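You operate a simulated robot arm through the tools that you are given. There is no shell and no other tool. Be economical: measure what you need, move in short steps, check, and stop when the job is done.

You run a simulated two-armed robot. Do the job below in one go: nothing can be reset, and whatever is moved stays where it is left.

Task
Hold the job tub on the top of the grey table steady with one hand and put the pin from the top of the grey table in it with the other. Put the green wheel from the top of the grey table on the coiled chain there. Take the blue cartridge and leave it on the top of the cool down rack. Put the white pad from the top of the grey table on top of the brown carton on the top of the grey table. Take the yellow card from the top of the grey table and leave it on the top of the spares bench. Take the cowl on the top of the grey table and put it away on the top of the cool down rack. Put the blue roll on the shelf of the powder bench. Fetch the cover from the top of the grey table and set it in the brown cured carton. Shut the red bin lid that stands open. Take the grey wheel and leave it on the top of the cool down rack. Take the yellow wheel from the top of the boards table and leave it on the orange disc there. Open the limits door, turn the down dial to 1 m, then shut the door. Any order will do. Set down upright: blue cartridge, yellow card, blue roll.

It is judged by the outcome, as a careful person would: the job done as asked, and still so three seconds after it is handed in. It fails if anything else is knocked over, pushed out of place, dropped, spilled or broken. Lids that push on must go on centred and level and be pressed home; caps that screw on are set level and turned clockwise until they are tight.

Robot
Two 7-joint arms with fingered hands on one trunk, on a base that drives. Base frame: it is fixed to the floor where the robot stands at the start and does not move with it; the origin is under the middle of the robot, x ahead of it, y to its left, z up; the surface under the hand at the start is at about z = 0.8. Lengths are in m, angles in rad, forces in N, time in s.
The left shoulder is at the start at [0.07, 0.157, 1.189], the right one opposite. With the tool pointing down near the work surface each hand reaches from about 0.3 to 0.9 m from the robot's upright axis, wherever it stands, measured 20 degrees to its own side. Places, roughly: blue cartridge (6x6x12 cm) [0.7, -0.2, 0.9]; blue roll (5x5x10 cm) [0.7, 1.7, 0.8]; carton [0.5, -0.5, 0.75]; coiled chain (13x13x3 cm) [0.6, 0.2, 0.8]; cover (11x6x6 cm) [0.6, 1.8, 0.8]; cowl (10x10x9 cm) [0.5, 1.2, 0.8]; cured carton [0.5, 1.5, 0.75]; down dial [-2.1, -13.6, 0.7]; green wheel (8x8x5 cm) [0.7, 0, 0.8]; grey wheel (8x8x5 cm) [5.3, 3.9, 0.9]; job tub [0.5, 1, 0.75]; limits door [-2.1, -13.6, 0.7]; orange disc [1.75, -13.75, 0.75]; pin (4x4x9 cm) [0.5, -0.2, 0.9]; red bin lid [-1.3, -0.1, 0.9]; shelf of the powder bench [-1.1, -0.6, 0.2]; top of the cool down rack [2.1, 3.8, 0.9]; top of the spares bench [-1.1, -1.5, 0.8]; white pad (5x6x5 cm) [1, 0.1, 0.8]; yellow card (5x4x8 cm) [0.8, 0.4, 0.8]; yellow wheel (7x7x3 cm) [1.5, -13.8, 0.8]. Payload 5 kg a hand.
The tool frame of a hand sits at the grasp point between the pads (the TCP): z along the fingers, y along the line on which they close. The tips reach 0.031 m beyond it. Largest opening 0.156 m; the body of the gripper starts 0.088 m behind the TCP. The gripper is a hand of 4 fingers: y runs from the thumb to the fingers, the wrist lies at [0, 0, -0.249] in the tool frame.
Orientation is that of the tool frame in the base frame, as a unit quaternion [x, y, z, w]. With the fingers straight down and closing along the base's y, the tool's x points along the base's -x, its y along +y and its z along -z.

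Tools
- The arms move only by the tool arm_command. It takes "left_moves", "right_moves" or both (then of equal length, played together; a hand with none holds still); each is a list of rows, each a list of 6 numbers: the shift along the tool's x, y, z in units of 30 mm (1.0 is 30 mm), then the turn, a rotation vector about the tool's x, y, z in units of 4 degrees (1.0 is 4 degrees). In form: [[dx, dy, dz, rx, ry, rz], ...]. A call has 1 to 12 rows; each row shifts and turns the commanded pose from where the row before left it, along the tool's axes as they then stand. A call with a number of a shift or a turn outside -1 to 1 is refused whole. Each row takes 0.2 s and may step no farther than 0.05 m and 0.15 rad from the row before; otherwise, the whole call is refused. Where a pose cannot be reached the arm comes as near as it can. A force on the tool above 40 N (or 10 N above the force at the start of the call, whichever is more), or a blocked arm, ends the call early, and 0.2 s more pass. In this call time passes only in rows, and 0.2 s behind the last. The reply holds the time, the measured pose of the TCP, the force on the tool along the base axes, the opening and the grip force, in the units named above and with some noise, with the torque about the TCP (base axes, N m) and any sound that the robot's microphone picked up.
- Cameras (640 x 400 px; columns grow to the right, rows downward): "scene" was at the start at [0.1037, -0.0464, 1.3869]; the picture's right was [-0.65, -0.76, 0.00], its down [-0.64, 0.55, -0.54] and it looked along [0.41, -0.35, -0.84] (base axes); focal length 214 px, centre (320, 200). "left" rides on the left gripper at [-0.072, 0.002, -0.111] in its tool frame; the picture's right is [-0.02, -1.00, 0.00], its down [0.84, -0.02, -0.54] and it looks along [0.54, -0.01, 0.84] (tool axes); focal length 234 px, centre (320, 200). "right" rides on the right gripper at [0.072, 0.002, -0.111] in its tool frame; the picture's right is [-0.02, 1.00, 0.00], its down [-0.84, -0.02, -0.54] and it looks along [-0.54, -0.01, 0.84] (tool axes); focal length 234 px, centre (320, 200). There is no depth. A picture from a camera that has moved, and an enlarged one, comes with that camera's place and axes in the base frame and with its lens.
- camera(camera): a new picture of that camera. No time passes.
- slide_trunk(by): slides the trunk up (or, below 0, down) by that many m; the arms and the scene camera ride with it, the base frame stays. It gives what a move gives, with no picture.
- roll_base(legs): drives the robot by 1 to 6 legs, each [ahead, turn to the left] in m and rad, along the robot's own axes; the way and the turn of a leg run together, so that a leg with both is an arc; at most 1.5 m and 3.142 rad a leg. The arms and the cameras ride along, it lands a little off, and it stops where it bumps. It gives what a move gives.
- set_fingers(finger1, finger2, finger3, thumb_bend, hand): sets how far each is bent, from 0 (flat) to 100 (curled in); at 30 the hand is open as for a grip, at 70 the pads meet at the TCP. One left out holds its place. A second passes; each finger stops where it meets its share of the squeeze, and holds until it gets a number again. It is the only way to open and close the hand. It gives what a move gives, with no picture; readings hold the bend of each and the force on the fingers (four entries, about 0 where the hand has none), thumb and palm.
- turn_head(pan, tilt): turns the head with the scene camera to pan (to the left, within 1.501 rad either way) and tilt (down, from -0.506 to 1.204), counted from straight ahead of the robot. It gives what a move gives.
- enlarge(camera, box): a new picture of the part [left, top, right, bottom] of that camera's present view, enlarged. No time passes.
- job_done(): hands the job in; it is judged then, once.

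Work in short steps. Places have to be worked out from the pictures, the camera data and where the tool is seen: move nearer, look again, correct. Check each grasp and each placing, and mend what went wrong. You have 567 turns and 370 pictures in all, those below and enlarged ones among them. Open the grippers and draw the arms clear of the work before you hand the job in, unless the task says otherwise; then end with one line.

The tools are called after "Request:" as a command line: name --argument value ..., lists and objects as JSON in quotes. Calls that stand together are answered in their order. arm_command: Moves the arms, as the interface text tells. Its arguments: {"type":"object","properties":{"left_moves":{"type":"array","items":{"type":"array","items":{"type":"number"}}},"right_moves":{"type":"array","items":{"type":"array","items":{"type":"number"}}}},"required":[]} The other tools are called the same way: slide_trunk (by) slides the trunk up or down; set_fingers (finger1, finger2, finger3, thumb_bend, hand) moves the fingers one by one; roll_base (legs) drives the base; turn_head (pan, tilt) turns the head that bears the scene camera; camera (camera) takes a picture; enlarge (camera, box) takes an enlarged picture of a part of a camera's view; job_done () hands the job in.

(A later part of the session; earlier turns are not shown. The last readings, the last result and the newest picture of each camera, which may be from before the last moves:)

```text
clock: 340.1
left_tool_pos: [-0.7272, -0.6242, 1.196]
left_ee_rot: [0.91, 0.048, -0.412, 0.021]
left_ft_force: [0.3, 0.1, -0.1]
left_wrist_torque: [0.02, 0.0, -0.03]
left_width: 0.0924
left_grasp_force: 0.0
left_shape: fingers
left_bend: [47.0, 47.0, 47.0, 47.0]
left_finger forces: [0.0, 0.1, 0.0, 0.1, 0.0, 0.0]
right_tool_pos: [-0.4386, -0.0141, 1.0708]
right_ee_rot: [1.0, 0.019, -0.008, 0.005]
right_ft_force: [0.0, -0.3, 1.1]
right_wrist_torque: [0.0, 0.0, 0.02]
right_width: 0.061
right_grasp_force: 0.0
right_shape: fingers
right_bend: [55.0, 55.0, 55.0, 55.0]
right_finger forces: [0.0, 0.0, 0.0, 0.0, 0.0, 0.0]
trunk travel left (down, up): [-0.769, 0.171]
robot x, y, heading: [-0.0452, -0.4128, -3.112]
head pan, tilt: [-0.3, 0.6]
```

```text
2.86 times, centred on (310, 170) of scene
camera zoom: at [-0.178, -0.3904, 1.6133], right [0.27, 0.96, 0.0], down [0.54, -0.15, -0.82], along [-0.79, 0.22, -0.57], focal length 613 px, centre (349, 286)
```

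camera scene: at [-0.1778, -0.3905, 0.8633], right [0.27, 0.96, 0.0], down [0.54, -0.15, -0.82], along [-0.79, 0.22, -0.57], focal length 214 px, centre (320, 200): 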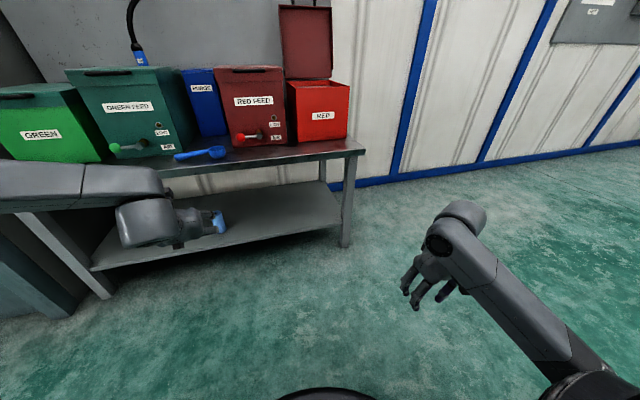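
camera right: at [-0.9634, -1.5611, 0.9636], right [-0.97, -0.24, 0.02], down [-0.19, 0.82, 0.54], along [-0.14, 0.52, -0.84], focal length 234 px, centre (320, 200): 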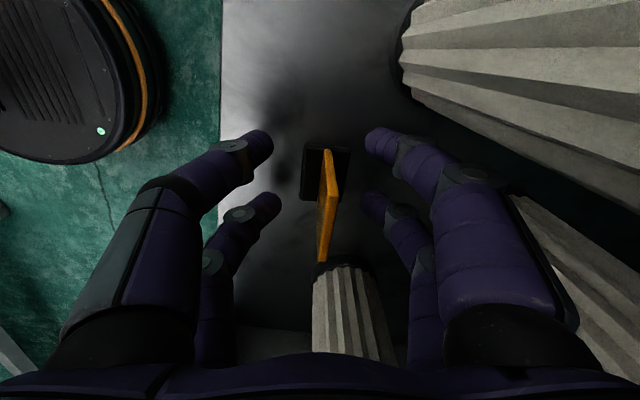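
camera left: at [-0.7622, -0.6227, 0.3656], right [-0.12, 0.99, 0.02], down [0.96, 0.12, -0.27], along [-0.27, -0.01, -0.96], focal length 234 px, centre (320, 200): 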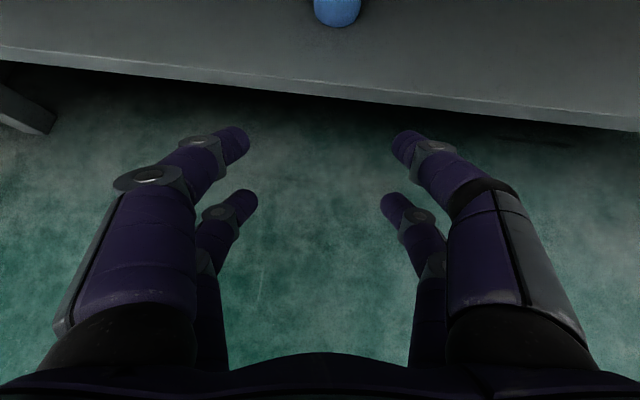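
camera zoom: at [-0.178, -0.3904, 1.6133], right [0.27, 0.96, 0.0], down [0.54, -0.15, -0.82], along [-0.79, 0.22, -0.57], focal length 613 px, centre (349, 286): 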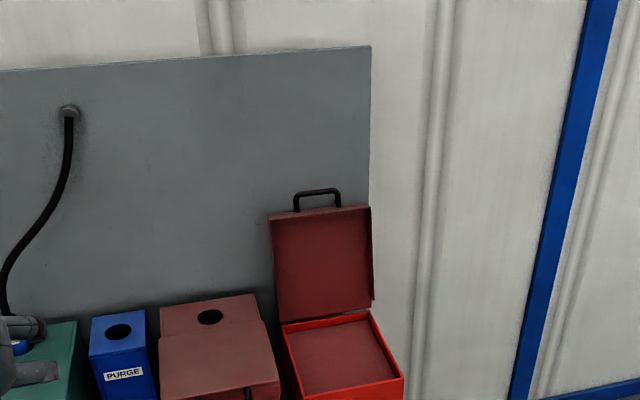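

Triangulated: lid top edge at (-1.305,-0.14,1.00), handle above it, hinge near (-1.26,-0.145,0.755), bin front top at x≈-1.01. I'll cage the handle with the right hand (closing along x), then move along the lid's arc using base and trunk. First I tuck the left arm and extend the right.

Request:
arm_command --left_moves '[[0.61, 0.92, -0.69, 0, 0, 0], [0.61, 0.92, -0.69, 0, 0, 0], [0.61, 0.92, -0.69, 0, 0, 0], [0.61, 0.92, -0.69, 0, 0, 0], [0.61, 0.92, -0.69, 0, 0, 0], [0.61, 0.92, -0.69, 0, 0, 0], [0.61, 0.92, -0.69, 0, 0, 0], [0.61, 0.92, -0.69, 0, 0, 0], [0.61, 0.92, -0.69, 0, 0, 0]]' --right_moves '[[-0.9, 0.44, 0, 0, 0, 0], [-0.9, 0.44, 0, 0, 0, 0], [-0.9, 0.44, 0, 0, 0, 0], [-0.9, 0.44, 0, 0, 0, 0], [-0.9, 0.44, 0, 0, 0, 0], [-0.9, 0.44, 0, 0, 0, 0], [-0.9, 0.44, 0, 0, 0, 0], [-0.9, 0.44, 0, 0, 0, 0], [-0.9, 0.44, 0, 0, 0, 0]]'

Request:
arm_command --right_moves '[[-0.5, 0, -0.5, 0, 0, 1], [-0.5, 0, -0.5, 0, 0, 1], [-0.5, 0, -0.5, 0, 0, 1], [0, 0, -0.5, 0, 0, 1], [0, 0, -0.5, 0, 0, 1], [0, 0, -0.5, 0, 0, 1], [0, 0, 0, 0, 0, 1], [0, 0, 0, 0, 0, 1], [0, 0, 0, 0, 0, 1], [0, 0, 0, 0, 0, 1], [0, 0, 0, 0, 0, 1], [0, 0, 0, 0, 0, 1]]'

Request:
arm_command --right_moves '[[0, 0, 0, 0, 0, 1], [0, 0, 0, 0, 0, 1], [0, 0, 0, 0, 0, 1], [0, 0, 0, 0, 0, 1], [0, 0, 0, 0, 0, 1], [0, 0, 0, 0, 0, 1], [0, 0, 0, 0, 0, 1], [0, 0, 0, 0, 0, 1], [0, 0, 0, 0, 0, 1], [0, 0, 0, 0, 0, 1]]'

Request:
camera --camera "scene"

```text
clock: 342.1
left_tool_pos: [-0.4809, -0.8348, 1.1967]
left_ee_rot: [0.91, 0.046, -0.411, 0.02]
left_ft_force: [-0.1, 0.6, 0.5]
left_wrist_torque: [-0.07, -0.01, 0.04]
left_width: 0.0929
left_grasp_force: 0.0
left_shape: fingers
left_bend: [47.0, 47.0, 47.0, 47.0]
left_finger forces: [0.0, 0.0, 0.0, 0.1, 0.0, 0.0]
left hand out of reach, approached as far as the arm can: row 8, 9
right_tool_pos: [-0.6752, -0.1391, 1.0757]
right_ee_rot: [1.0, 0.017, -0.01, 0.006]
right_ft_force: [-0.9, -0.1, -0.9]
right_wrist_torque: [-0.06, 0.06, 0.01]
right_width: 0.0607
right_grasp_force: 0.1
right_shape: fingers
right_bend: [55.0, 55.0, 55.0, 55.0]
right_finger forces: [0.0, 0.0, 0.1, 0.1, 0.1, 0.0]
trunk travel left (down, up): [-0.769, 0.171]
robot x, y, heading: [-0.0421, -0.4086, -3.115]
head pan, tilt: [-0.3, 0.6]
```

```text
clock: 344.7
left_tool_pos: [-0.48, -0.8386, 1.1956]
left_ee_rot: [0.91, 0.047, -0.411, 0.019]
left_ft_force: [0.7, -0.3, 0.4]
left_wrist_torque: [0.0, 0.0, 0.0]
left_width: 0.0928
left_grasp_force: 0.0
left_shape: fingers
left_bend: [47.0, 47.0, 47.0, 47.0]
left_finger forces: [0.1, 0.0, 0.0, 0.0, 0.0, 0.0]
right_tool_pos: [-0.7202, -0.1386, 1.1653]
right_ee_rot: [0.92, -0.391, -0.005, 0.007]
right_ft_force: [0.5, 0.0, 0.0]
right_wrist_torque: [-0.01, 0.03, 0.01]
right_width: 0.0611
right_grasp_force: 0.0
right_shape: fingers
right_bend: [55.0, 55.0, 55.0, 55.0]
right_finger forces: [0.1, 0.0, 0.0, 0.0, 0.0, 0.1]
trunk travel left (down, up): [-0.769, 0.171]
robot x, y, heading: [-0.0432, -0.4121, -3.115]
head pan, tilt: [-0.3, 0.6]
```

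```text
clock: 346.9
left_tool_pos: [-0.4824, -0.8386, 1.1954]
left_ee_rot: [0.911, 0.047, -0.41, 0.019]
left_ft_force: [0.8, 0.0, 0.9]
left_wrist_torque: [0.0, -0.01, 0.0]
left_width: 0.0928
left_grasp_force: 0.0
left_shape: fingers
left_bend: [47.0, 47.0, 47.0, 47.0]
left_finger forces: [0.0, 0.0, 0.1, 0.1, 0.0, 0.1]
right_tool_pos: [-0.7208, -0.138, 1.1659]
right_ee_rot: [0.731, -0.682, -0.002, 0.009]
right_ft_force: [0.1, -0.4, 0.5]
right_wrist_torque: [-0.01, 0.0, -0.02]
right_width: 0.0612
right_grasp_force: 0.0
right_shape: fingers
right_bend: [55.0, 55.0, 55.0, 55.0]
right_finger forces: [0.0, 0.0, 0.1, 0.1, 0.0, 0.0]
trunk travel left (down, up): [-0.769, 0.171]
robot x, y, heading: [-0.0465, -0.4118, -3.112]
head pan, tilt: [-0.3, 0.6]
```

```text
236 pictures are left
camera scene: at [-0.1779, -0.3906, 1.6133], right [0.27, 0.96, 0.0], down [0.54, -0.15, -0.83], along [-0.79, 0.22, -0.56], focal length 214 px, centre (320, 200)
```

scene: 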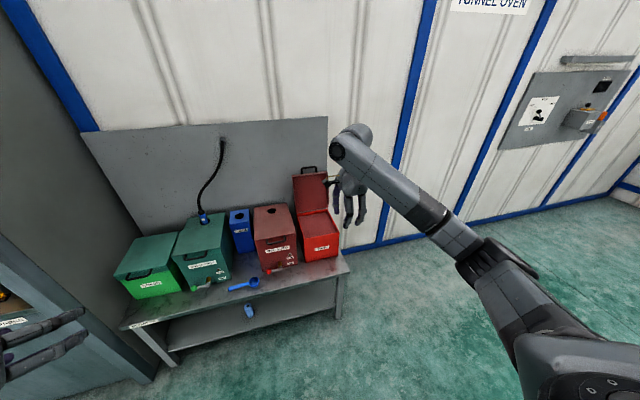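

Hand is yawed. I drive forward 0.45 m, with the hand higher than the handle, and look.

Request:
roll_base --legs '[[0.45, 0]]'

Request:
camera --camera "right"

Request:
camera --camera "scene"

```text
clock: 349.6
left_tool_pos: [-0.9307, -0.8539, 1.1946]
left_ee_rot: [0.91, 0.049, -0.412, 0.02]
left_ft_force: [-0.7, 0.8, 0.3]
left_wrist_torque: [0.04, 0.01, 0.02]
left_width: 0.0927
left_grasp_force: 0.0
left_shape: fingers
left_bend: [47.0, 47.0, 47.0, 47.0]
left_finger forces: [0.0, 0.0, 0.0, 0.0, 0.0, 0.0]
right_tool_pos: [-1.1732, -0.1536, 1.1657]
right_ee_rot: [0.733, -0.68, -0.002, 0.01]
right_ft_force: [-0.5, -0.1, 0.4]
right_wrist_torque: [0.05, -0.01, -0.02]
right_width: 0.0611
right_grasp_force: 0.1
right_shape: fingers
right_bend: [55.0, 55.0, 55.0, 55.0]
right_finger forces: [0.0, 0.0, 0.0, 0.0, 0.1, 0.0]
trunk travel left (down, up): [-0.769, 0.171]
robot x, y, heading: [-0.4948, -0.4243, -3.108]
head pan, tilt: [-0.3, 0.6]
```

```text
235 pictures are left
camera right: at [-1.1668, -0.2247, 1.277], right [-1.0, -0.05, 0.02], down [-0.03, 0.84, 0.54], along [-0.04, 0.54, -0.84], focal length 234 px, centre (320, 200)
```

right: 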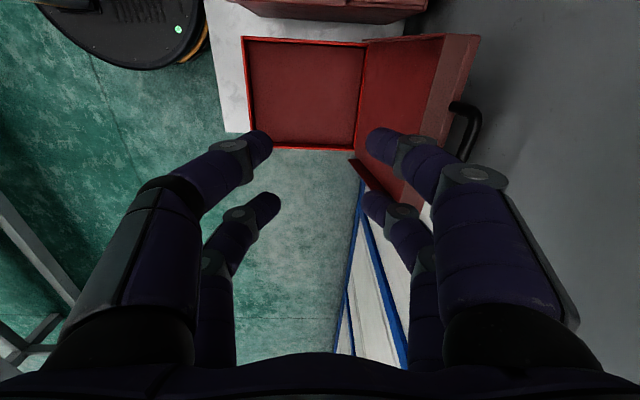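

```text
234 pictures are left
camera scene: at [-0.6291, -0.4041, 1.6135], right [0.27, 0.96, 0.0], down [0.54, -0.15, -0.83], along [-0.8, 0.22, -0.56], focal length 214 px, centre (320, 200)
```

scene: 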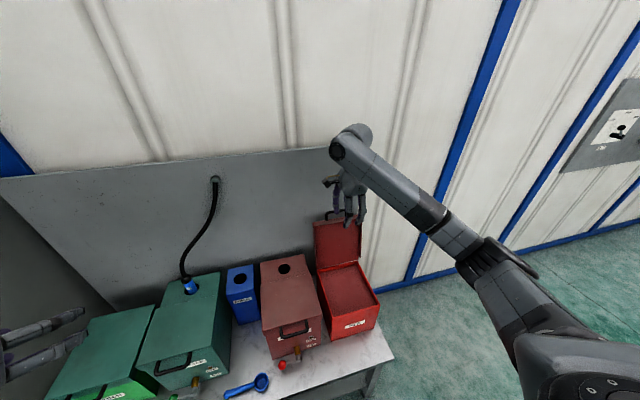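

The handle is at about (-1.33,-0.145,1.03). I move the hand over it.

Request:
arm_command --right_moves '[[-0.12, 0.87, 0, 0, 0, 0], [-0.12, 0.87, 0, 0, 0, 0], [-0.12, 0.87, 0, 0, 0, 0], [-0.12, 0.87, 0, 0, 0, 0], [-0.12, 0.87, 0, 0, 0, 0], [-0.1, 0.87, 0, 0, 0, 0]]'

Request:
camera --camera "right"

Request:
enlarge --camera "scene" --box '[260, 120, 440, 280]'

```text
clock: 351.0
left_tool_pos: [-0.9244, -0.8544, 1.197]
left_ee_rot: [0.909, 0.048, -0.413, 0.018]
left_ft_force: [0.4, -0.8, -0.5]
left_wrist_torque: [0.0, 0.02, -0.04]
left_width: 0.0929
left_grasp_force: 0.1
left_shape: fingers
left_bend: [47.0, 47.0, 47.0, 47.0]
left_finger forces: [0.0, 0.0, 0.0, 0.0, 0.1, 0.1]
right_tool_pos: [-1.3226, -0.1453, 1.171]
right_ee_rot: [0.733, -0.681, -0.003, 0.007]
right_ft_force: [29.0, -2.6, -6.0]
right_wrist_torque: [0.07, 0.68, 0.03]
right_width: 0.0551
right_grasp_force: 14.5
right_shape: fingers
right_bend: [59.0, 64.0, 55.0, 55.0]
right_finger forces: [9.6, 19.4, 0.0, 0.1, 0.0, 0.1]
trunk travel left (down, up): [-0.769, 0.171]
robot x, y, heading: [-0.496, -0.4264, -3.106]
head pan, tilt: [-0.3, 0.6]
```

```text
233 pictures are left
camera right: at [-1.3175, -0.2159, 1.2807], right [-1.0, -0.05, 0.01], down [-0.03, 0.84, 0.54], along [-0.04, 0.54, -0.84], focal length 234 px, centre (320, 200)
```

right: 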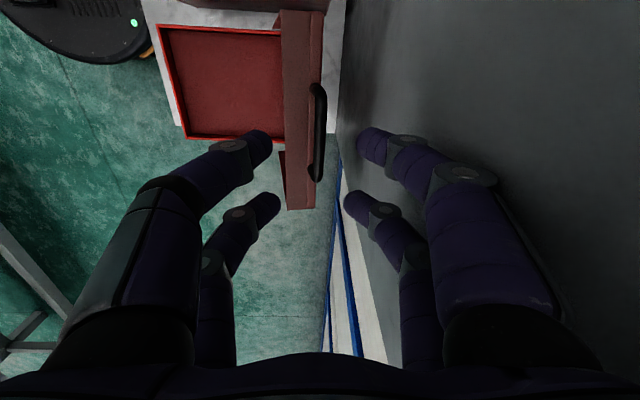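

```text
2.50 times, centred on (350, 200) of scene
camera zoom: at [-0.6212, -0.406, 1.6138], right [0.27, 0.96, 0.0], down [0.54, -0.15, -0.83], along [-0.8, 0.22, -0.56], focal length 536 px, centre (245, 200)
```

zoom: 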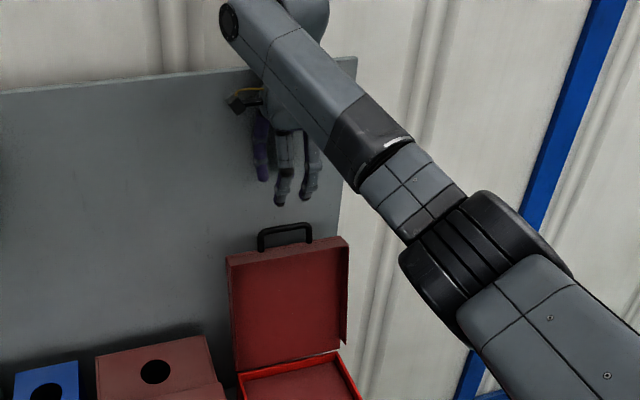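

The rear fingers touch the backboard. I narrow the opening, ease forward 1 cm, then descend over the handle.

Request:
set_fingers --hand "right" --finger1 61 --finger2 61 --finger3 60 --thumb_bend 60

Request:
arm_command --right_moves '[[-0.25, -0.2, 0, 0, 0, 0], [0, 0, 0.8, 0, 0, 0], [0, 0, 0.8, 0, 0, 0]]'

Request:
camera --camera "right"

```text
clock: 352.0
left_tool_pos: [-0.9275, -0.8531, 1.1972]
left_ee_rot: [0.909, 0.048, -0.413, 0.019]
left_ft_force: [-0.2, 0.1, -0.1]
left_wrist_torque: [-0.02, -0.03, -0.05]
left_width: 0.0929
left_grasp_force: 0.1
left_shape: fingers
left_bend: [47.0, 47.0, 47.0, 47.0]
left_finger forces: [0.0, 0.1, 0.1, 0.0, 0.0, 0.1]
right_tool_pos: [-1.3254, -0.1458, 1.1715]
right_ee_rot: [0.733, -0.681, -0.004, 0.009]
right_ft_force: [26.7, -2.2, -2.1]
right_wrist_torque: [0.09, 0.84, 0.06]
right_width: 0.0349
right_grasp_force: 13.4
right_shape: fingers
right_bend: [65.0, 69.0, 60.0, 60.0]
right_finger forces: [9.5, 18.1, 0.0, 0.1, 0.0, 0.0]
trunk travel left (down, up): [-0.769, 0.171]
robot x, y, heading: [-0.4959, -0.4214, -3.111]
head pan, tilt: [-0.3, 0.6]
```

```text
clock: 352.8
left_tool_pos: [-0.9293, -0.8528, 1.1967]
left_ee_rot: [0.91, 0.049, -0.412, 0.021]
left_ft_force: [0.4, -0.5, -0.4]
left_wrist_torque: [-0.02, 0.01, -0.02]
left_width: 0.093
left_grasp_force: 0.0
left_shape: fingers
left_bend: [47.0, 47.0, 47.0, 47.0]
left_finger forces: [0.0, 0.0, 0.1, 0.1, 0.0, 0.1]
right_tool_pos: [-1.3232, -0.137, 1.1214]
right_ee_rot: [0.733, -0.681, -0.004, 0.009]
right_ft_force: [14.8, 2.0, 1.9]
right_wrist_torque: [-0.07, 0.6, -0.36]
right_width: 0.0385
right_grasp_force: 7.6
right_shape: fingers
right_bend: [61.0, 66.0, 60.0, 60.0]
right_finger forces: [2.3, 12.3, 0.0, 0.1, 0.0, 0.0]
trunk travel left (down, up): [-0.769, 0.171]
robot x, y, heading: [-0.495, -0.4232, -3.115]
head pan, tilt: [-0.3, 0.6]
```

```text
231 pictures are left
camera right: at [-1.3187, -0.2075, 1.2323], right [-1.0, -0.05, 0.02], down [-0.03, 0.84, 0.54], along [-0.04, 0.54, -0.84], focal length 234 px, centre (320, 200)
```

right: 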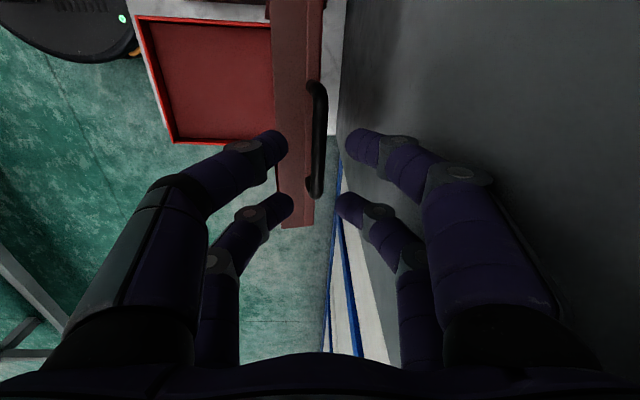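

The backboard is too close behind the lid for that grip. Better: grip the handle's two ends along y with only the far finger pair (the closing axis is then parallel to the hinge). I raise, yaw back to neutral and open wide.

Request:
arm_command --right_moves '[[0, -0.8, -0.8, 0, 0, 0], [0, -0.9, -0.8, 0, 0, 0], [0, -0.9, 0, 0, 0, -1], [0, 0, 0, 0, 0, -1], [0, 0, 0, 0, 0, -1], [0, 0, 0, 0, 0, -1], [0, 0, 0, 0, 0, -1], [0, 0, 0, 0, 0, -1], [0, 0, 0, 0, 0, -1], [0, 0, 0, 0, 0, -1], [0, 0, 0, 0, 0, -1], [0, 0, 0, 0, 0, -1]]'

Request:
arm_command --right_moves '[[0, 0, 0, 0, 0, -1], [0, 0, 0, 0, 0, -1], [0, 0, 0, 0, 0, -1], [0, 0, 0, 0, 0, -1], [0, 0, 0, 0, 0, -1], [0, 0, 0, 0, 0, -1], [0, 0, 0, 0, 0, -1], [0, 0, 0, 0, 0, -1], [0, 0, 0, 0, 0, -1], [0, 0, 0, 0, 0, -1], [0, 0, 0, 0, 0, -1], [0, 0, 0, 0, 0, -1]]'

Request:
set_fingers --hand "right" --finger1 30 --finger2 34 --finger3 34 --thumb_bend 30

Request:
camera --camera "right"

```text
clock: 355.4
left_tool_pos: [-0.9327, -0.852, 1.1953]
left_ee_rot: [0.91, 0.049, -0.411, 0.021]
left_ft_force: [0.0, 0.5, 0.3]
left_wrist_torque: [-0.01, 0.01, 0.0]
left_width: 0.0931
left_grasp_force: 0.1
left_shape: fingers
left_bend: [47.0, 47.0, 47.0, 47.0]
left_finger forces: [0.0, 0.0, 0.0, 0.1, 0.0, 0.0]
right_tool_pos: [-1.2475, -0.1305, 1.1661]
right_ee_rot: [0.922, -0.387, -0.006, 0.008]
right_ft_force: [0.2, 0.0, 0.3]
right_wrist_torque: [0.0, -0.01, 0.0]
right_width: 0.0397
right_grasp_force: 0.0
right_shape: fingers
right_bend: [61.0, 61.0, 60.0, 60.0]
right_finger forces: [0.0, 0.1, 0.0, 0.0, 0.0, 0.0]
trunk travel left (down, up): [-0.769, 0.171]
robot x, y, heading: [-0.4951, -0.4257, -3.105]
head pan, tilt: [-0.3, 0.6]
```

```text
clock: 358.0
left_tool_pos: [-0.9324, -0.852, 1.1963]
left_ee_rot: [0.91, 0.049, -0.411, 0.02]
left_ft_force: [0.7, -0.2, 0.2]
left_wrist_torque: [-0.03, 0.02, -0.01]
left_width: 0.0926
left_grasp_force: 0.1
left_shape: fingers
left_bend: [47.0, 47.0, 47.0, 47.0]
left_finger forces: [0.0, 0.1, 0.0, 0.1, 0.0, 0.1]
right_tool_pos: [-1.2478, -0.1314, 1.1654]
right_ee_rot: [1.0, 0.022, -0.008, 0.004]
right_ft_force: [0.3, -0.5, 0.7]
right_wrist_torque: [-0.03, 0.02, -0.04]
right_width: 0.0397
right_grasp_force: 0.1
right_shape: fingers
right_bend: [61.0, 61.0, 60.0, 60.0]
right_finger forces: [0.0, 0.0, 0.0, 0.1, 0.1, 0.1]
trunk travel left (down, up): [-0.769, 0.171]
robot x, y, heading: [-0.4947, -0.4229, -3.108]
head pan, tilt: [-0.3, 0.6]
```

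```text
clock: 359.0
left_tool_pos: [-0.9315, -0.8532, 1.195]
left_ee_rot: [0.91, 0.049, -0.411, 0.02]
left_ft_force: [0.2, 0.2, -0.1]
left_wrist_torque: [-0.02, -0.03, 0.03]
left_width: 0.0928
left_grasp_force: 0.0
left_shape: fingers
left_bend: [47.0, 47.0, 47.0, 47.0]
left_finger forces: [0.1, 0.1, 0.0, 0.0, 0.0, 0.1]
right_tool_pos: [-1.247, -0.1314, 1.1663]
right_ee_rot: [1.0, 0.02, -0.007, 0.005]
right_ft_force: [0.1, -0.2, -0.4]
right_wrist_torque: [0.0, -0.01, -0.02]
right_width: 0.1598
right_grasp_force: 0.1
right_shape: fingers
right_bend: [30.0, 34.0, 34.0, 30.0]
right_finger forces: [0.1, 0.2, 0.0, 0.1, 0.0, 0.1]
trunk travel left (down, up): [-0.769, 0.171]
robot x, y, heading: [-0.4941, -0.4279, -3.109]
head pan, tilt: [-0.3, 0.6]
```

```text
230 pictures are left
camera right: at [-1.1739, -0.1285, 1.2755], right [0.02, -1.0, 0.01], down [-0.83, -0.01, 0.56], along [-0.56, -0.02, -0.83], focal length 234 px, centre (320, 200)
```

right: 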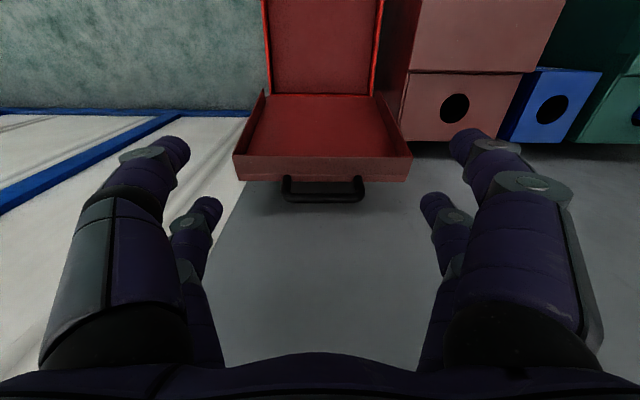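

Handle is centred at (-1.328,-0.137), 10 cm wide. I align the far finger pair with it and lower to z≈1.045.

Request:
arm_command --right_moves '[[-0.97, 0.1, 0, 0, 0, 0], [-0.97, 0.1, 0, 0, 0, 0], [0, 0, 1, 0, 0, 0], [0, 0, 1, 0, 0, 0], [0, 0, 1, 0, 0, 0], [0, 0, 0.9, 0, 0, 0]]'

Request:
camera --camera "right"

```text
clock: 360.4
left_tool_pos: [-0.9325, -0.8517, 1.1946]
left_ee_rot: [0.91, 0.048, -0.411, 0.02]
left_ft_force: [-0.9, 0.1, 0.4]
left_wrist_torque: [0.0, -0.02, 0.04]
left_width: 0.0929
left_grasp_force: 0.0
left_shape: fingers
left_bend: [47.0, 47.0, 47.0, 47.0]
left_finger forces: [0.1, 0.0, 0.0, 0.0, 0.1, 0.0]
right_tool_pos: [-1.3079, -0.142, 1.051]
right_ee_rot: [1.0, 0.02, -0.009, 0.005]
right_ft_force: [-0.1, 0.5, 0.3]
right_wrist_torque: [-0.01, -0.05, 0.01]
right_width: 0.1597
right_grasp_force: 0.1
right_shape: fingers
right_bend: [30.0, 34.0, 34.0, 30.0]
right_finger forces: [0.0, 0.0, 0.0, 0.1, 0.2, 0.0]
trunk travel left (down, up): [-0.769, 0.171]
robot x, y, heading: [-0.4985, -0.4272, -3.109]
head pan, tilt: [-0.3, 0.6]
```

```text
229 pictures are left
camera right: at [-1.234, -0.1378, 1.1599], right [0.02, -1.0, 0.01], down [-0.83, -0.01, 0.56], along [-0.56, -0.02, -0.83], focal length 234 px, centre (320, 200)
```

right: 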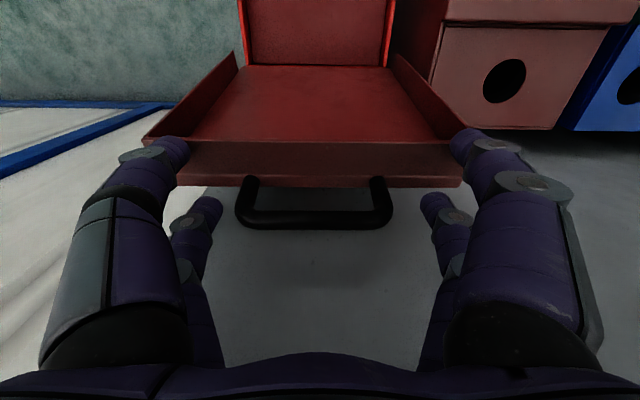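

The handle lies between the far finger pair. I close only those two.

Request:
set_fingers --hand "right" --finger2 52 --finger3 52

Request:
camera --camera "right"

```text
clock: 361.4
left_tool_pos: [-0.9312, -0.8526, 1.1942]
left_ee_rot: [0.91, 0.049, -0.411, 0.02]
left_ft_force: [0.2, -0.4, 0.5]
left_wrist_torque: [-0.01, 0.0, -0.01]
left_width: 0.0925
left_grasp_force: 0.1
left_shape: fingers
left_bend: [47.0, 47.0, 47.0, 47.0]
left_finger forces: [0.1, 0.1, 0.0, 0.0, 0.0, 0.0]
right_tool_pos: [-1.3075, -0.1417, 1.0517]
right_ee_rot: [1.0, 0.02, -0.008, 0.005]
right_ft_force: [-0.5, 0.4, 0.0]
right_wrist_torque: [-0.01, 0.01, -0.01]
right_width: 0.1597
right_grasp_force: 0.4
right_shape: fingers
right_bend: [30.0, 51.0, 51.0, 30.0]
right_finger forces: [0.1, 0.3, 0.5, 0.0, 0.1, 0.1]
trunk travel left (down, up): [-0.769, 0.171]
robot x, y, heading: [-0.4951, -0.4206, -3.108]
head pan, tilt: [-0.3, 0.6]
```

```text
228 pictures are left
camera right: at [-1.2339, -0.1386, 1.1598], right [0.02, -1.0, 0.01], down [-0.83, -0.01, 0.56], along [-0.56, -0.02, -0.83], focal length 234 px, centre (320, 200)
```

right: 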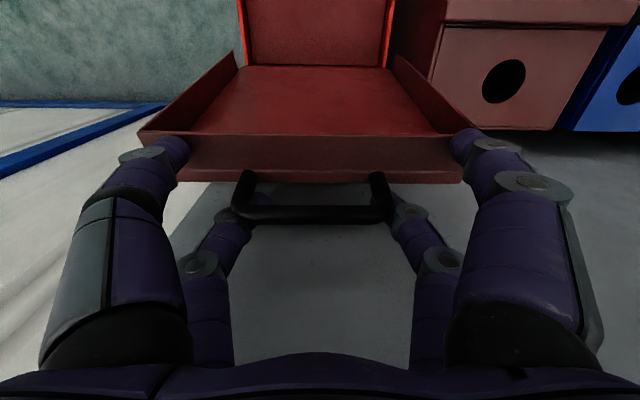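

The far pair is now behind the handle bar. Closing the near pair in front makes a cage around the bar, ideal for guiding the lid.

Request:
set_fingers --hand "right" --finger1 66 --finger2 66 --finger3 66 --thumb_bend 66

Request:
camera --camera "right"

```text
clock: 362.4
left_tool_pos: [-0.9292, -0.8549, 1.1947]
left_ee_rot: [0.91, 0.049, -0.412, 0.02]
left_ft_force: [-0.3, -0.2, -0.2]
left_wrist_torque: [-0.03, 0.01, 0.0]
left_width: 0.0927
left_grasp_force: 0.1
left_shape: fingers
left_bend: [47.0, 47.0, 47.0, 47.0]
left_finger forces: [0.0, 0.1, 0.1, 0.0, 0.1, 0.0]
right_tool_pos: [-1.3051, -0.1433, 1.0543]
right_ee_rot: [1.0, 0.019, -0.01, 0.005]
right_ft_force: [-1.1, -4.5, 18.3]
right_wrist_torque: [-0.33, -0.49, -0.14]
right_width: 0.0208
right_grasp_force: 9.4
right_shape: fingers
right_bend: [64.0, 66.0, 66.0, 66.0]
right_finger forces: [13.8, 0.1, 0.0, 0.0, 5.0, 0.0]
trunk travel left (down, up): [-0.769, 0.171]
robot x, y, heading: [-0.499, -0.4267, -3.115]
head pan, tilt: [-0.3, 0.6]
```

```text
227 pictures are left
camera right: at [-1.2322, -0.1404, 1.1625], right [0.02, -1.0, 0.01], down [-0.83, -0.01, 0.56], along [-0.56, -0.02, -0.83], focal length 234 px, centre (320, 200)
```

right: 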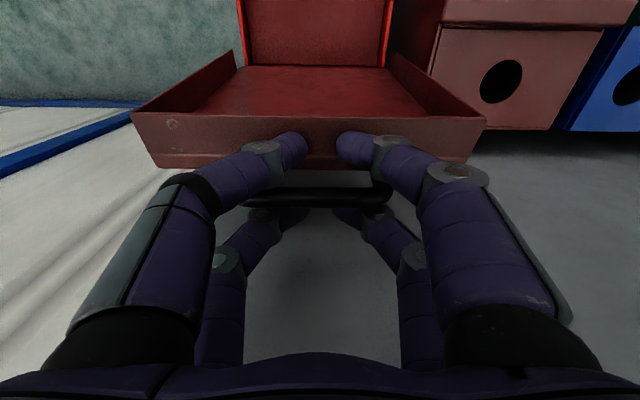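

The cage is formed. I relieve the downward press and begin pulling the lid along its arc.

Request:
arm_command --right_moves '[[0, 0, -0.25, 0, 0, 0], [0.82, 0, -0.05, 0, 0, 0], [0.82, 0, -0.05, 0, 0, 0], [0.82, 0, 0.1, 0, 0, 0], [0.82, 0, 0.1, 0, 0, 0]]'

Request:
camera --camera "right"

Request:
camera --camera "scene"

```text
clock: 363.6
left_tool_pos: [-0.9298, -0.8509, 1.1958]
left_ee_rot: [0.91, 0.049, -0.411, 0.021]
left_ft_force: [0.1, -0.2, 0.2]
left_wrist_torque: [0.01, -0.03, -0.01]
left_width: 0.093
left_grasp_force: 0.1
left_shape: fingers
left_bend: [47.0, 47.0, 47.0, 47.0]
left_finger forces: [0.1, 0.0, 0.0, 0.0, 0.0, 0.0]
right_tool_pos: [-1.2077, -0.1363, 1.0546]
right_ee_rot: [1.0, 0.021, -0.009, 0.005]
right_ft_force: [-1.1, 0.7, -0.2]
right_wrist_torque: [-0.04, 0.01, 0.0]
right_width: 0.0188
right_grasp_force: 0.1
right_shape: fingers
right_bend: [66.0, 66.0, 66.0, 66.0]
right_finger forces: [0.0, 0.5, 0.0, 0.1, 0.0, 0.0]
trunk travel left (down, up): [-0.769, 0.171]
robot x, y, heading: [-0.4941, -0.4244, -3.109]
head pan, tilt: [-0.3, 0.6]
```

```text
226 pictures are left
camera right: at [-1.1338, -0.1332, 1.1628], right [0.02, -1.0, 0.01], down [-0.83, -0.01, 0.56], along [-0.56, -0.02, -0.83], focal length 234 px, centre (320, 200)
```

right: 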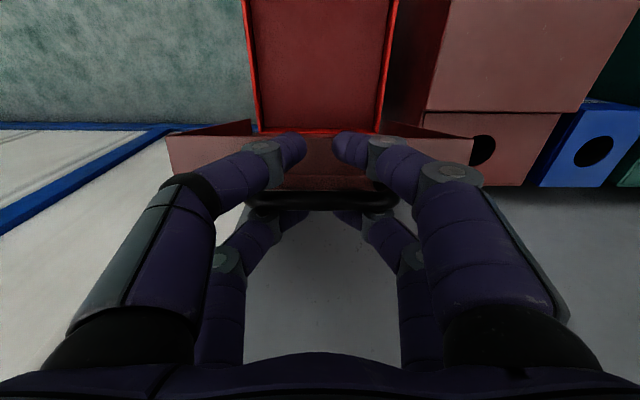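

```text
225 pictures are left
camera scene: at [-0.6289, -0.4033, 1.6135], right [0.27, 0.96, 0.0], down [0.54, -0.15, -0.83], along [-0.8, 0.22, -0.56], focal length 214 px, centre (320, 200)
```

scene: 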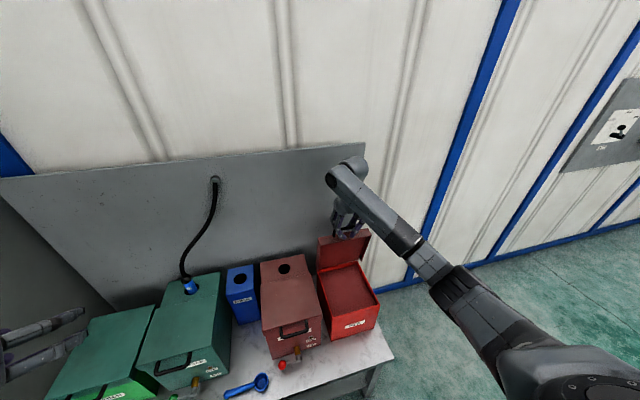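

The lid is following nicely. I continue along the arc.

Request:
arm_command --right_moves '[[0.8, 0, 0.2, 0, 0, 0], [0.78, 0, 0.28, 0, 0, 0], [0.76, 0, 0.32, 0, 0, 0], [0.72, 0, 0.4, 0, 0, 0], [0.7, 0, 0.45, 0, 0, 0]]'

Request:
camera --camera "right"

```text
clock: 364.8
left_tool_pos: [-0.9303, -0.852, 1.1955]
left_ee_rot: [0.91, 0.048, -0.411, 0.021]
left_ft_force: [0.3, 0.6, -0.4]
left_wrist_torque: [0.01, 0.01, 0.03]
left_width: 0.0931
left_grasp_force: 0.0
left_shape: fingers
left_bend: [47.0, 47.0, 47.0, 47.0]
left_finger forces: [0.1, 0.1, 0.0, 0.0, 0.1, 0.0]
right_tool_pos: [-1.0971, -0.1327, 1.0027]
right_ee_rot: [1.0, 0.02, -0.008, 0.006]
right_ft_force: [0.7, -1.1, -1.2]
right_wrist_torque: [-0.04, 0.01, 0.01]
right_width: 0.0185
right_grasp_force: 0.1
right_shape: fingers
right_bend: [66.0, 66.0, 66.0, 66.0]
right_finger forces: [0.0, 0.0, 0.1, 0.0, 0.0, 0.1]
trunk travel left (down, up): [-0.769, 0.171]
robot x, y, heading: [-0.4959, -0.4194, -3.113]
head pan, tilt: [-0.3, 0.6]
```

```text
224 pictures are left
camera right: at [-1.0232, -0.1296, 1.1117], right [0.02, -1.0, 0.01], down [-0.83, -0.01, 0.56], along [-0.56, -0.02, -0.83], focal length 234 px, centre (320, 200)
```

right: 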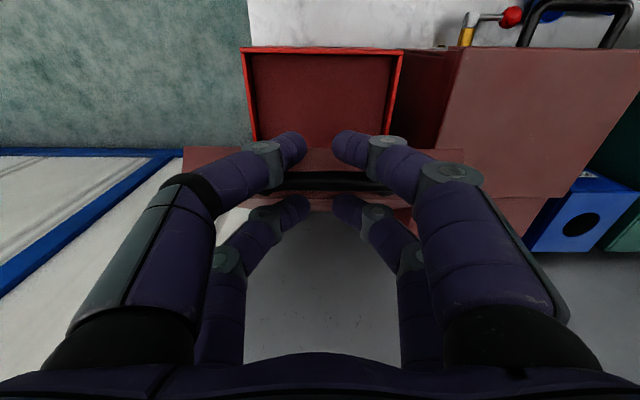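

Request:
arm_command --right_moves '[[0.48, 0, 0.37, 0, 0, 0], [0.48, 0, 0.37, 0, 0, 0], [0.55, 0, 0.6, 0, 0, 0], [0.55, 0, 0.6, 0, 0, 0], [0.45, 0, 0.7, 0, 0, 0], [0.45, 0, 0.7, 0, 0, 0]]'

Request:
camera --camera "right"

```text
clock: 366.2
left_tool_pos: [-0.9319, -0.8525, 1.1956]
left_ee_rot: [0.91, 0.048, -0.411, 0.02]
left_ft_force: [0.0, -0.1, 0.5]
left_wrist_torque: [0.05, 0.0, -0.01]
left_width: 0.0929
left_grasp_force: 0.1
left_shape: fingers
left_bend: [47.0, 47.0, 47.0, 47.0]
left_finger forces: [0.0, 0.1, 0.0, 0.0, 0.1, 0.0]
right_tool_pos: [-1.01, -0.1305, 0.9009]
right_ee_rot: [1.0, 0.019, -0.008, 0.005]
right_ft_force: [-0.7, 0.4, -0.6]
right_wrist_torque: [-0.01, -0.01, -0.01]
right_width: 0.0189
right_grasp_force: 0.2
right_shape: fingers
right_bend: [66.0, 66.0, 66.0, 66.0]
right_finger forces: [0.1, 0.1, 0.0, 0.0, 0.1, 0.0]
trunk travel left (down, up): [-0.769, 0.171]
robot x, y, heading: [-0.495, -0.4255, -3.112]
head pan, tilt: [-0.3, 0.6]
```

```text
223 pictures are left
camera right: at [-0.9358, -0.1272, 1.0097], right [0.02, -1.0, 0.01], down [-0.83, -0.01, 0.56], along [-0.56, -0.02, -0.83], focal length 234 px, centre (320, 200)
```

right: 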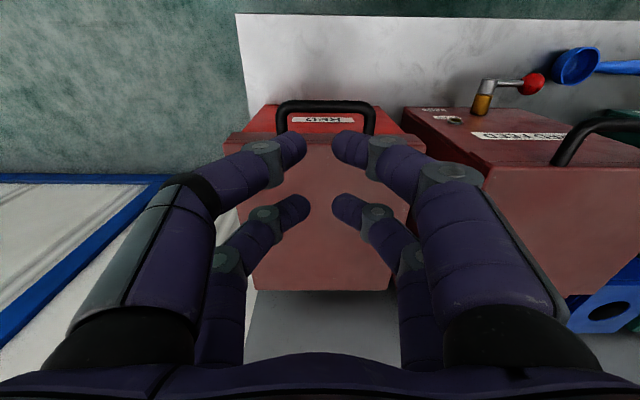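

The lid slipped out of the cage and has swung shut. I check from the scene camera.

Request:
arm_command --right_moves '[[0, 0, -1, 0, 0, 0], [0, -0.5, -1, 0, 0, 0], [0, -1, -1, 0, 0, 0], [0, -1, -1, 0, 0, 0], [0, -1, -1, 0, 0, 0], [0, -1, 0, 0, 0, 0], [0, -1, 0, 0, 0, 0]]'

Request:
enlarge --camera "scene" --box '[230, 180, 420, 350]'

```text
clock: 367.8
left_tool_pos: [-0.932, -0.8523, 1.1954]
left_ee_rot: [0.91, 0.049, -0.411, 0.021]
left_ft_force: [-0.7, -0.7, -0.4]
left_wrist_torque: [-0.02, -0.05, -0.01]
left_width: 0.0927
left_grasp_force: 0.1
left_shape: fingers
left_bend: [47.0, 47.0, 47.0, 47.0]
left_finger forces: [0.0, 0.1, 0.1, 0.0, 0.0, 0.0]
right_tool_pos: [-1.0152, 0.0362, 1.0488]
right_ee_rot: [1.0, 0.02, -0.007, 0.006]
right_ft_force: [-0.3, 0.4, 0.1]
right_wrist_torque: [0.01, 0.04, 0.0]
right_width: 0.0187
right_grasp_force: 0.1
right_shape: fingers
right_bend: [66.0, 66.0, 66.0, 66.0]
right_finger forces: [0.0, 0.0, 0.1, 0.0, 0.1, 0.0]
trunk travel left (down, up): [-0.769, 0.171]
robot x, y, heading: [-0.4964, -0.4216, -3.114]
head pan, tilt: [-0.3, 0.6]
```

```text
2.35 times, centred on (325, 265) of scene
camera zoom: at [-0.6304, -0.4028, 1.6133], right [0.27, 0.96, 0.0], down [0.54, -0.15, -0.82], along [-0.8, 0.22, -0.57], focal length 505 px, centre (308, 47)
```

zoom: 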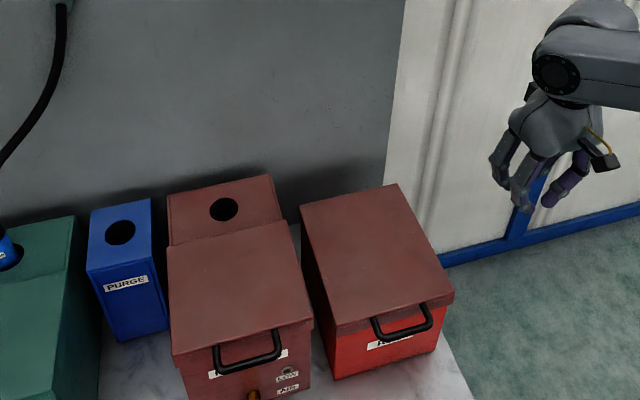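

The lid is fully shut. Now to the blue cartridge on the grey table: I drive back and around to face it.

Request:
roll_base --legs '[[-0.35, 0], [0, -1.6], [0.42, 0], [0, -1.57]]'

Request:
turn_head --pan -0.1 --tilt 0.8

Request:
camera --camera "scene"

```text
clock: 380.0
left_tool_pos: [0.3183, 0.4092, 1.1946]
left_ee_rot: [-0.021, 0.911, 0.008, 0.411]
left_ft_force: [0.5, 0.2, 0.6]
left_wrist_torque: [0.01, 0.02, 0.03]
left_width: 0.0927
left_grasp_force: 0.0
left_shape: fingers
left_bend: [47.0, 47.0, 47.0, 47.0]
left_finger forces: [0.0, 0.1, 0.0, 0.1, 0.0, 0.0]
right_tool_pos: [0.347, -0.4826, 1.0487]
right_ee_rot: [0.01, 1.0, 0.004, 0.007]
right_ft_force: [0.4, 0.6, 0.1]
right_wrist_torque: [0.02, 0.01, 0.02]
right_width: 0.0188
right_grasp_force: 0.1
right_shape: fingers
right_bend: [66.0, 66.0, 66.0, 66.0]
right_finger forces: [0.1, 0.0, 0.0, 0.1, 0.0, 0.1]
trunk travel left (down, up): [-0.769, 0.171]
robot x, y, heading: [-0.1463, 0.0076, -0.026]
head pan, tilt: [-0.3, 0.6]
```

```text
clock: 380.8
left_tool_pos: [0.3182, 0.4089, 1.1952]
left_ee_rot: [-0.02, 0.911, 0.007, 0.412]
left_ft_force: [-0.9, -0.1, 0.7]
left_wrist_torque: [0.01, 0.02, 0.0]
left_width: 0.0928
left_grasp_force: 0.0
left_shape: fingers
left_bend: [47.0, 47.0, 47.0, 47.0]
left_finger forces: [0.0, 0.1, 0.0, 0.1, 0.0, 0.0]
right_tool_pos: [0.3491, -0.4829, 1.0489]
right_ee_rot: [0.01, 1.0, 0.003, 0.007]
right_ft_force: [0.3, -0.2, -0.6]
right_wrist_torque: [0.0, -0.01, 0.02]
right_width: 0.0189
right_grasp_force: 0.0
right_shape: fingers
right_bend: [66.0, 66.0, 66.0, 66.0]
right_finger forces: [0.0, 0.1, 0.1, 0.0, 0.0, 0.0]
trunk travel left (down, up): [-0.769, 0.171]
robot x, y, heading: [-0.1426, 0.0086, -0.028]
head pan, tilt: [-0.099, 0.799]
```

```text
221 pictures are left
camera scene: at [-0.0112, -0.006, 1.5965], right [-0.13, -0.99, 0.0], down [-0.71, 0.09, -0.7], along [0.69, -0.09, -0.72], focal length 214 px, centre (320, 200)
```

scene: 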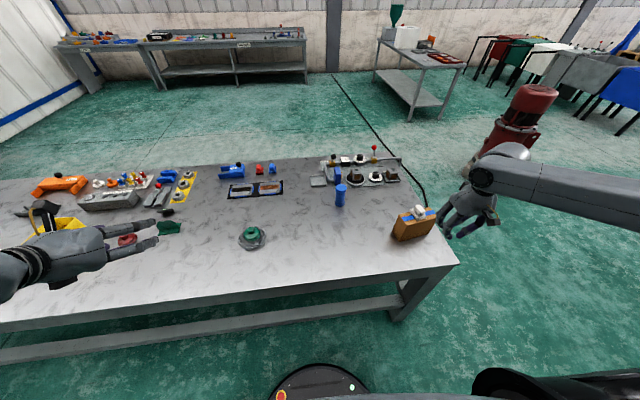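

Cartridge is at (0.70,-0.20). I drive 0.12 m closer and bring the opened right hand above it.

Request:
roll_base --legs '[[0.12, 0.02]]'

Request:
arm_command --right_moves '[[-0.3, 0.95, -0.3, 0, 0, 0], [-0.77, 0.95, 0, 0, 0, 0], [-0.77, 0.95, 0, 0, 0, 0], [-0.77, 0.95, 0, 0, 0, 0], [-0.77, 0.95, 0, 0, 0, 0], [-0.77, 0.95, 0, 0, 0, 0], [-0.77, 0.95, 0, 0, 0, 0], [-0.77, 0.95, 0, 0, 0, 0], [-0.77, 0.95, 0, 0, 0, 0], [-0.77, 0.95, 0, 0, 0, 0]]'

Request:
set_fingers --hand "right" --finger1 42 --finger2 42 --finger3 42 --thumb_bend 42

Request:
camera --camera "right"

```text
clock: 382.0
left_tool_pos: [0.4297, 0.4165, 1.1958]
left_ee_rot: [-0.031, 0.911, 0.012, 0.412]
left_ft_force: [-0.9, 0.3, -0.3]
left_wrist_torque: [0.01, 0.03, 0.02]
left_width: 0.0927
left_grasp_force: 0.1
left_shape: fingers
left_bend: [47.0, 47.0, 47.0, 47.0]
left_finger forces: [0.0, 0.1, 0.0, 0.0, 0.0, 0.0]
right_tool_pos: [0.4762, -0.4749, 1.0487]
right_ee_rot: [0.0, 1.0, 0.005, 0.01]
right_ft_force: [-0.7, -0.8, 0.3]
right_wrist_torque: [-0.01, -0.01, 0.01]
right_width: 0.0187
right_grasp_force: 0.0
right_shape: fingers
right_bend: [66.0, 66.0, 66.0, 66.0]
right_finger forces: [0.1, 0.0, 0.0, 0.0, 0.0, 0.0]
trunk travel left (down, up): [-0.769, 0.171]
robot x, y, heading: [-0.0225, 0.0044, -0.012]
head pan, tilt: [-0.099, 0.799]
```

```text
clock: 384.2
left_tool_pos: [0.4315, 0.4168, 1.1941]
left_ee_rot: [-0.031, 0.911, 0.011, 0.411]
left_ft_force: [0.7, 0.3, -1.3]
left_wrist_torque: [0.0, 0.0, 0.0]
left_width: 0.0926
left_grasp_force: 0.0
left_shape: fingers
left_bend: [47.0, 47.0, 47.0, 47.0]
left_finger forces: [0.0, 0.0, 0.0, 0.1, 0.0, 0.0]
right_tool_pos: [0.6953, -0.1885, 1.0649]
right_ee_rot: [0.0, 1.0, 0.004, 0.008]
right_ft_force: [1.3, -0.5, 0.7]
right_wrist_torque: [-0.02, 0.01, 0.01]
right_width: 0.0187
right_grasp_force: 0.1
right_shape: fingers
right_bend: [66.0, 66.0, 66.0, 66.0]
right_finger forces: [0.0, 0.0, 0.0, 0.0, 0.0, 0.0]
trunk travel left (down, up): [-0.769, 0.171]
robot x, y, heading: [-0.0241, 0.0029, -0.013]
head pan, tilt: [-0.099, 0.799]
```

```text
clock: 385.2
left_tool_pos: [0.4296, 0.4162, 1.1956]
left_ee_rot: [-0.03, 0.911, 0.012, 0.411]
left_ft_force: [-0.3, 0.7, -0.3]
left_wrist_torque: [0.01, -0.04, 0.02]
left_width: 0.093
left_grasp_force: 0.0
left_shape: fingers
left_bend: [47.0, 47.0, 47.0, 47.0]
left_finger forces: [0.1, 0.0, 0.0, 0.1, 0.0, 0.0]
right_tool_pos: [0.6943, -0.1912, 1.0651]
right_ee_rot: [0.0, 1.0, 0.005, 0.008]
right_ft_force: [0.0, -0.5, -0.1]
right_wrist_torque: [-0.02, 0.01, 0.02]
right_width: 0.1126
right_grasp_force: 0.0
right_shape: fingers
right_bend: [42.0, 42.0, 42.0, 42.0]
right_finger forces: [0.0, 0.1, 0.0, 0.0, 0.0, 0.0]
trunk travel left (down, up): [-0.769, 0.171]
robot x, y, heading: [-0.0217, 0.0021, -0.008]
head pan, tilt: [-0.099, 0.799]
```

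```text
220 pictures are left
camera right: at [0.6207, -0.1887, 1.1728], right [0.02, 1.0, 0.01], down [0.83, -0.02, 0.56], along [0.56, -0.01, -0.83], focal length 234 px, centre (320, 200)
```

right: 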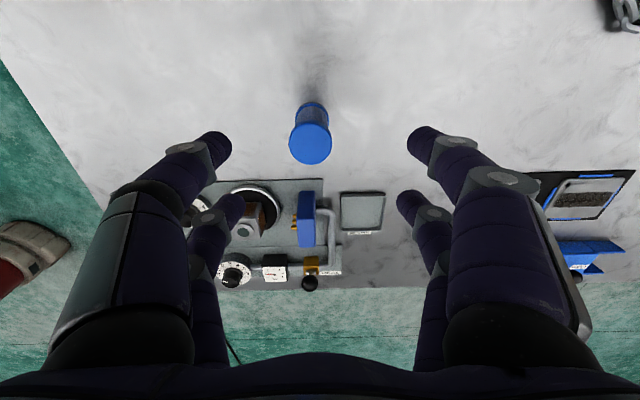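

Request:
arm_command --right_moves '[[-0.1, -0.06, 0.88, 0, 0, 0], [-0.1, -0.06, 0.88, 0, 0, 0], [-0.1, -0.06, 0.88, 0, 0, 0], [-0.1, -0.06, 0.88, 0, 0, 0], [-0.1, -0.06, 0.88, 0, 0, 0]]'

Request:
camera --camera "right"

```text
clock: 386.4
left_tool_pos: [0.431, 0.4164, 1.1948]
left_ee_rot: [-0.031, 0.911, 0.012, 0.411]
left_ft_force: [0.5, 0.9, -1.1]
left_wrist_torque: [0.02, 0.02, 0.02]
left_width: 0.0927
left_grasp_force: 0.1
left_shape: fingers
left_bend: [47.0, 47.0, 47.0, 47.0]
left_finger forces: [0.0, 0.0, 0.1, 0.1, 0.0, 0.0]
right_tool_pos: [0.7116, -0.1985, 0.931]
right_ee_rot: [-0.001, 1.0, 0.004, 0.007]
right_ft_force: [-0.3, 0.3, -0.2]
right_wrist_torque: [0.01, 0.01, 0.01]
right_width: 0.1124
right_grasp_force: 0.1
right_shape: fingers
right_bend: [42.0, 42.0, 42.0, 42.0]
right_finger forces: [0.0, 0.0, 0.1, 0.0, 0.0, 0.0]
trunk travel left (down, up): [-0.769, 0.171]
robot x, y, heading: [-0.0222, 0.0081, -0.012]
head pan, tilt: [-0.099, 0.799]
```

```text
219 pictures are left
camera right: at [0.6379, -0.1966, 1.0404], right [0.02, 1.0, 0.01], down [0.83, -0.02, 0.56], along [0.56, -0.01, -0.83], focal length 234 px, centre (320, 200)
```

right: 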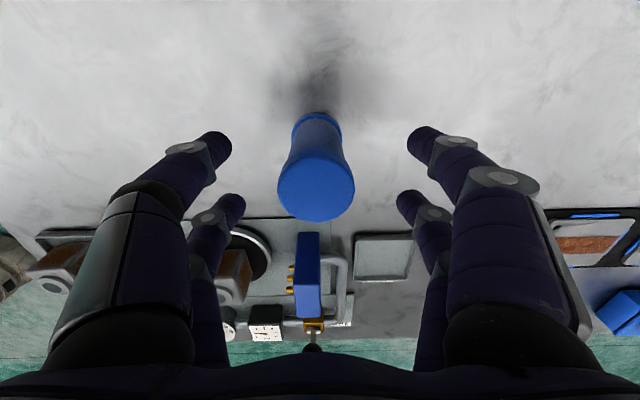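

Aligned. I descend around it and close.

Request:
arm_command --right_moves '[[0, 0, 0.8, 0, 0, 0], [0, 0, 0.8, 0, 0, 0]]'

Request:
set_fingers --hand "right" --finger1 62 --finger2 62 --finger3 62 --thumb_bend 62

Request:
camera --camera "right"

```text
clock: 387.0
left_tool_pos: [0.431, 0.4166, 1.1953]
left_ee_rot: [-0.031, 0.911, 0.012, 0.411]
left_ft_force: [0.7, -0.3, 0.1]
left_wrist_torque: [0.0, 0.03, -0.04]
left_width: 0.0927
left_grasp_force: 0.0
left_shape: fingers
left_bend: [47.0, 47.0, 47.0, 47.0]
left_finger forces: [0.0, 0.0, 0.1, 0.0, 0.0, 0.1]
right_tool_pos: [0.7118, -0.197, 0.8829]
right_ee_rot: [-0.001, 1.0, 0.005, 0.008]
right_ft_force: [0.2, 0.3, 0.1]
right_wrist_torque: [-0.04, -0.02, -0.02]
right_width: 0.1126
right_grasp_force: 0.1
right_shape: fingers
right_bend: [42.0, 42.0, 42.0, 42.0]
right_finger forces: [0.1, 0.1, 0.0, 0.0, 0.1, 0.0]
trunk travel left (down, up): [-0.769, 0.171]
robot x, y, heading: [-0.021, 0.0037, -0.011]
head pan, tilt: [-0.099, 0.799]
```

```text
clock: 388.0
left_tool_pos: [0.4298, 0.4155, 1.1948]
left_ee_rot: [-0.031, 0.911, 0.012, 0.411]
left_ft_force: [-0.4, -0.1, -0.3]
left_wrist_torque: [0.01, 0.01, -0.02]
left_width: 0.0929
left_grasp_force: 0.1
left_shape: fingers
left_bend: [47.0, 47.0, 47.0, 47.0]
left_finger forces: [0.0, 0.1, 0.0, 0.0, 0.0, 0.0]
right_tool_pos: [0.7111, -0.1969, 0.8843]
right_ee_rot: [0.0, 1.0, 0.004, 0.008]
right_ft_force: [0.4, 0.0, -1.1]
right_wrist_torque: [0.0, 0.02, -0.03]
right_width: 0.0346
right_grasp_force: 1.2
right_shape: fingers
right_bend: [62.0, 60.0, 60.0, 62.0]
right_finger forces: [0.0, 1.3, 1.2, 0.0, 0.2, 0.1]
trunk travel left (down, up): [-0.769, 0.171]
robot x, y, heading: [-0.0215, 0.0065, -0.008]
head pan, tilt: [-0.099, 0.799]
```

```text
218 pictures are left
camera right: at [0.6377, -0.1957, 0.9927], right [0.02, 1.0, 0.01], down [0.83, -0.02, 0.56], along [0.56, -0.01, -0.83], focal length 234 px, centre (320, 200)
```

right: 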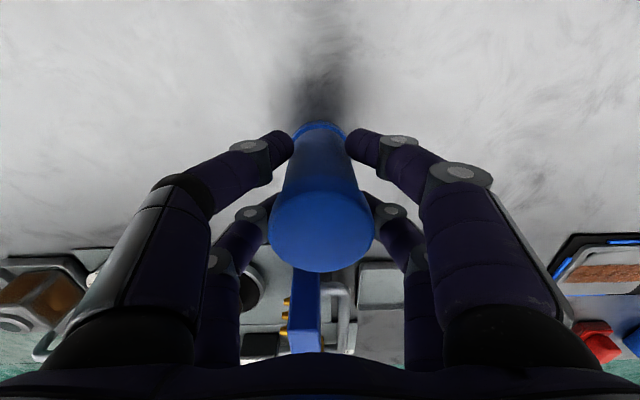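

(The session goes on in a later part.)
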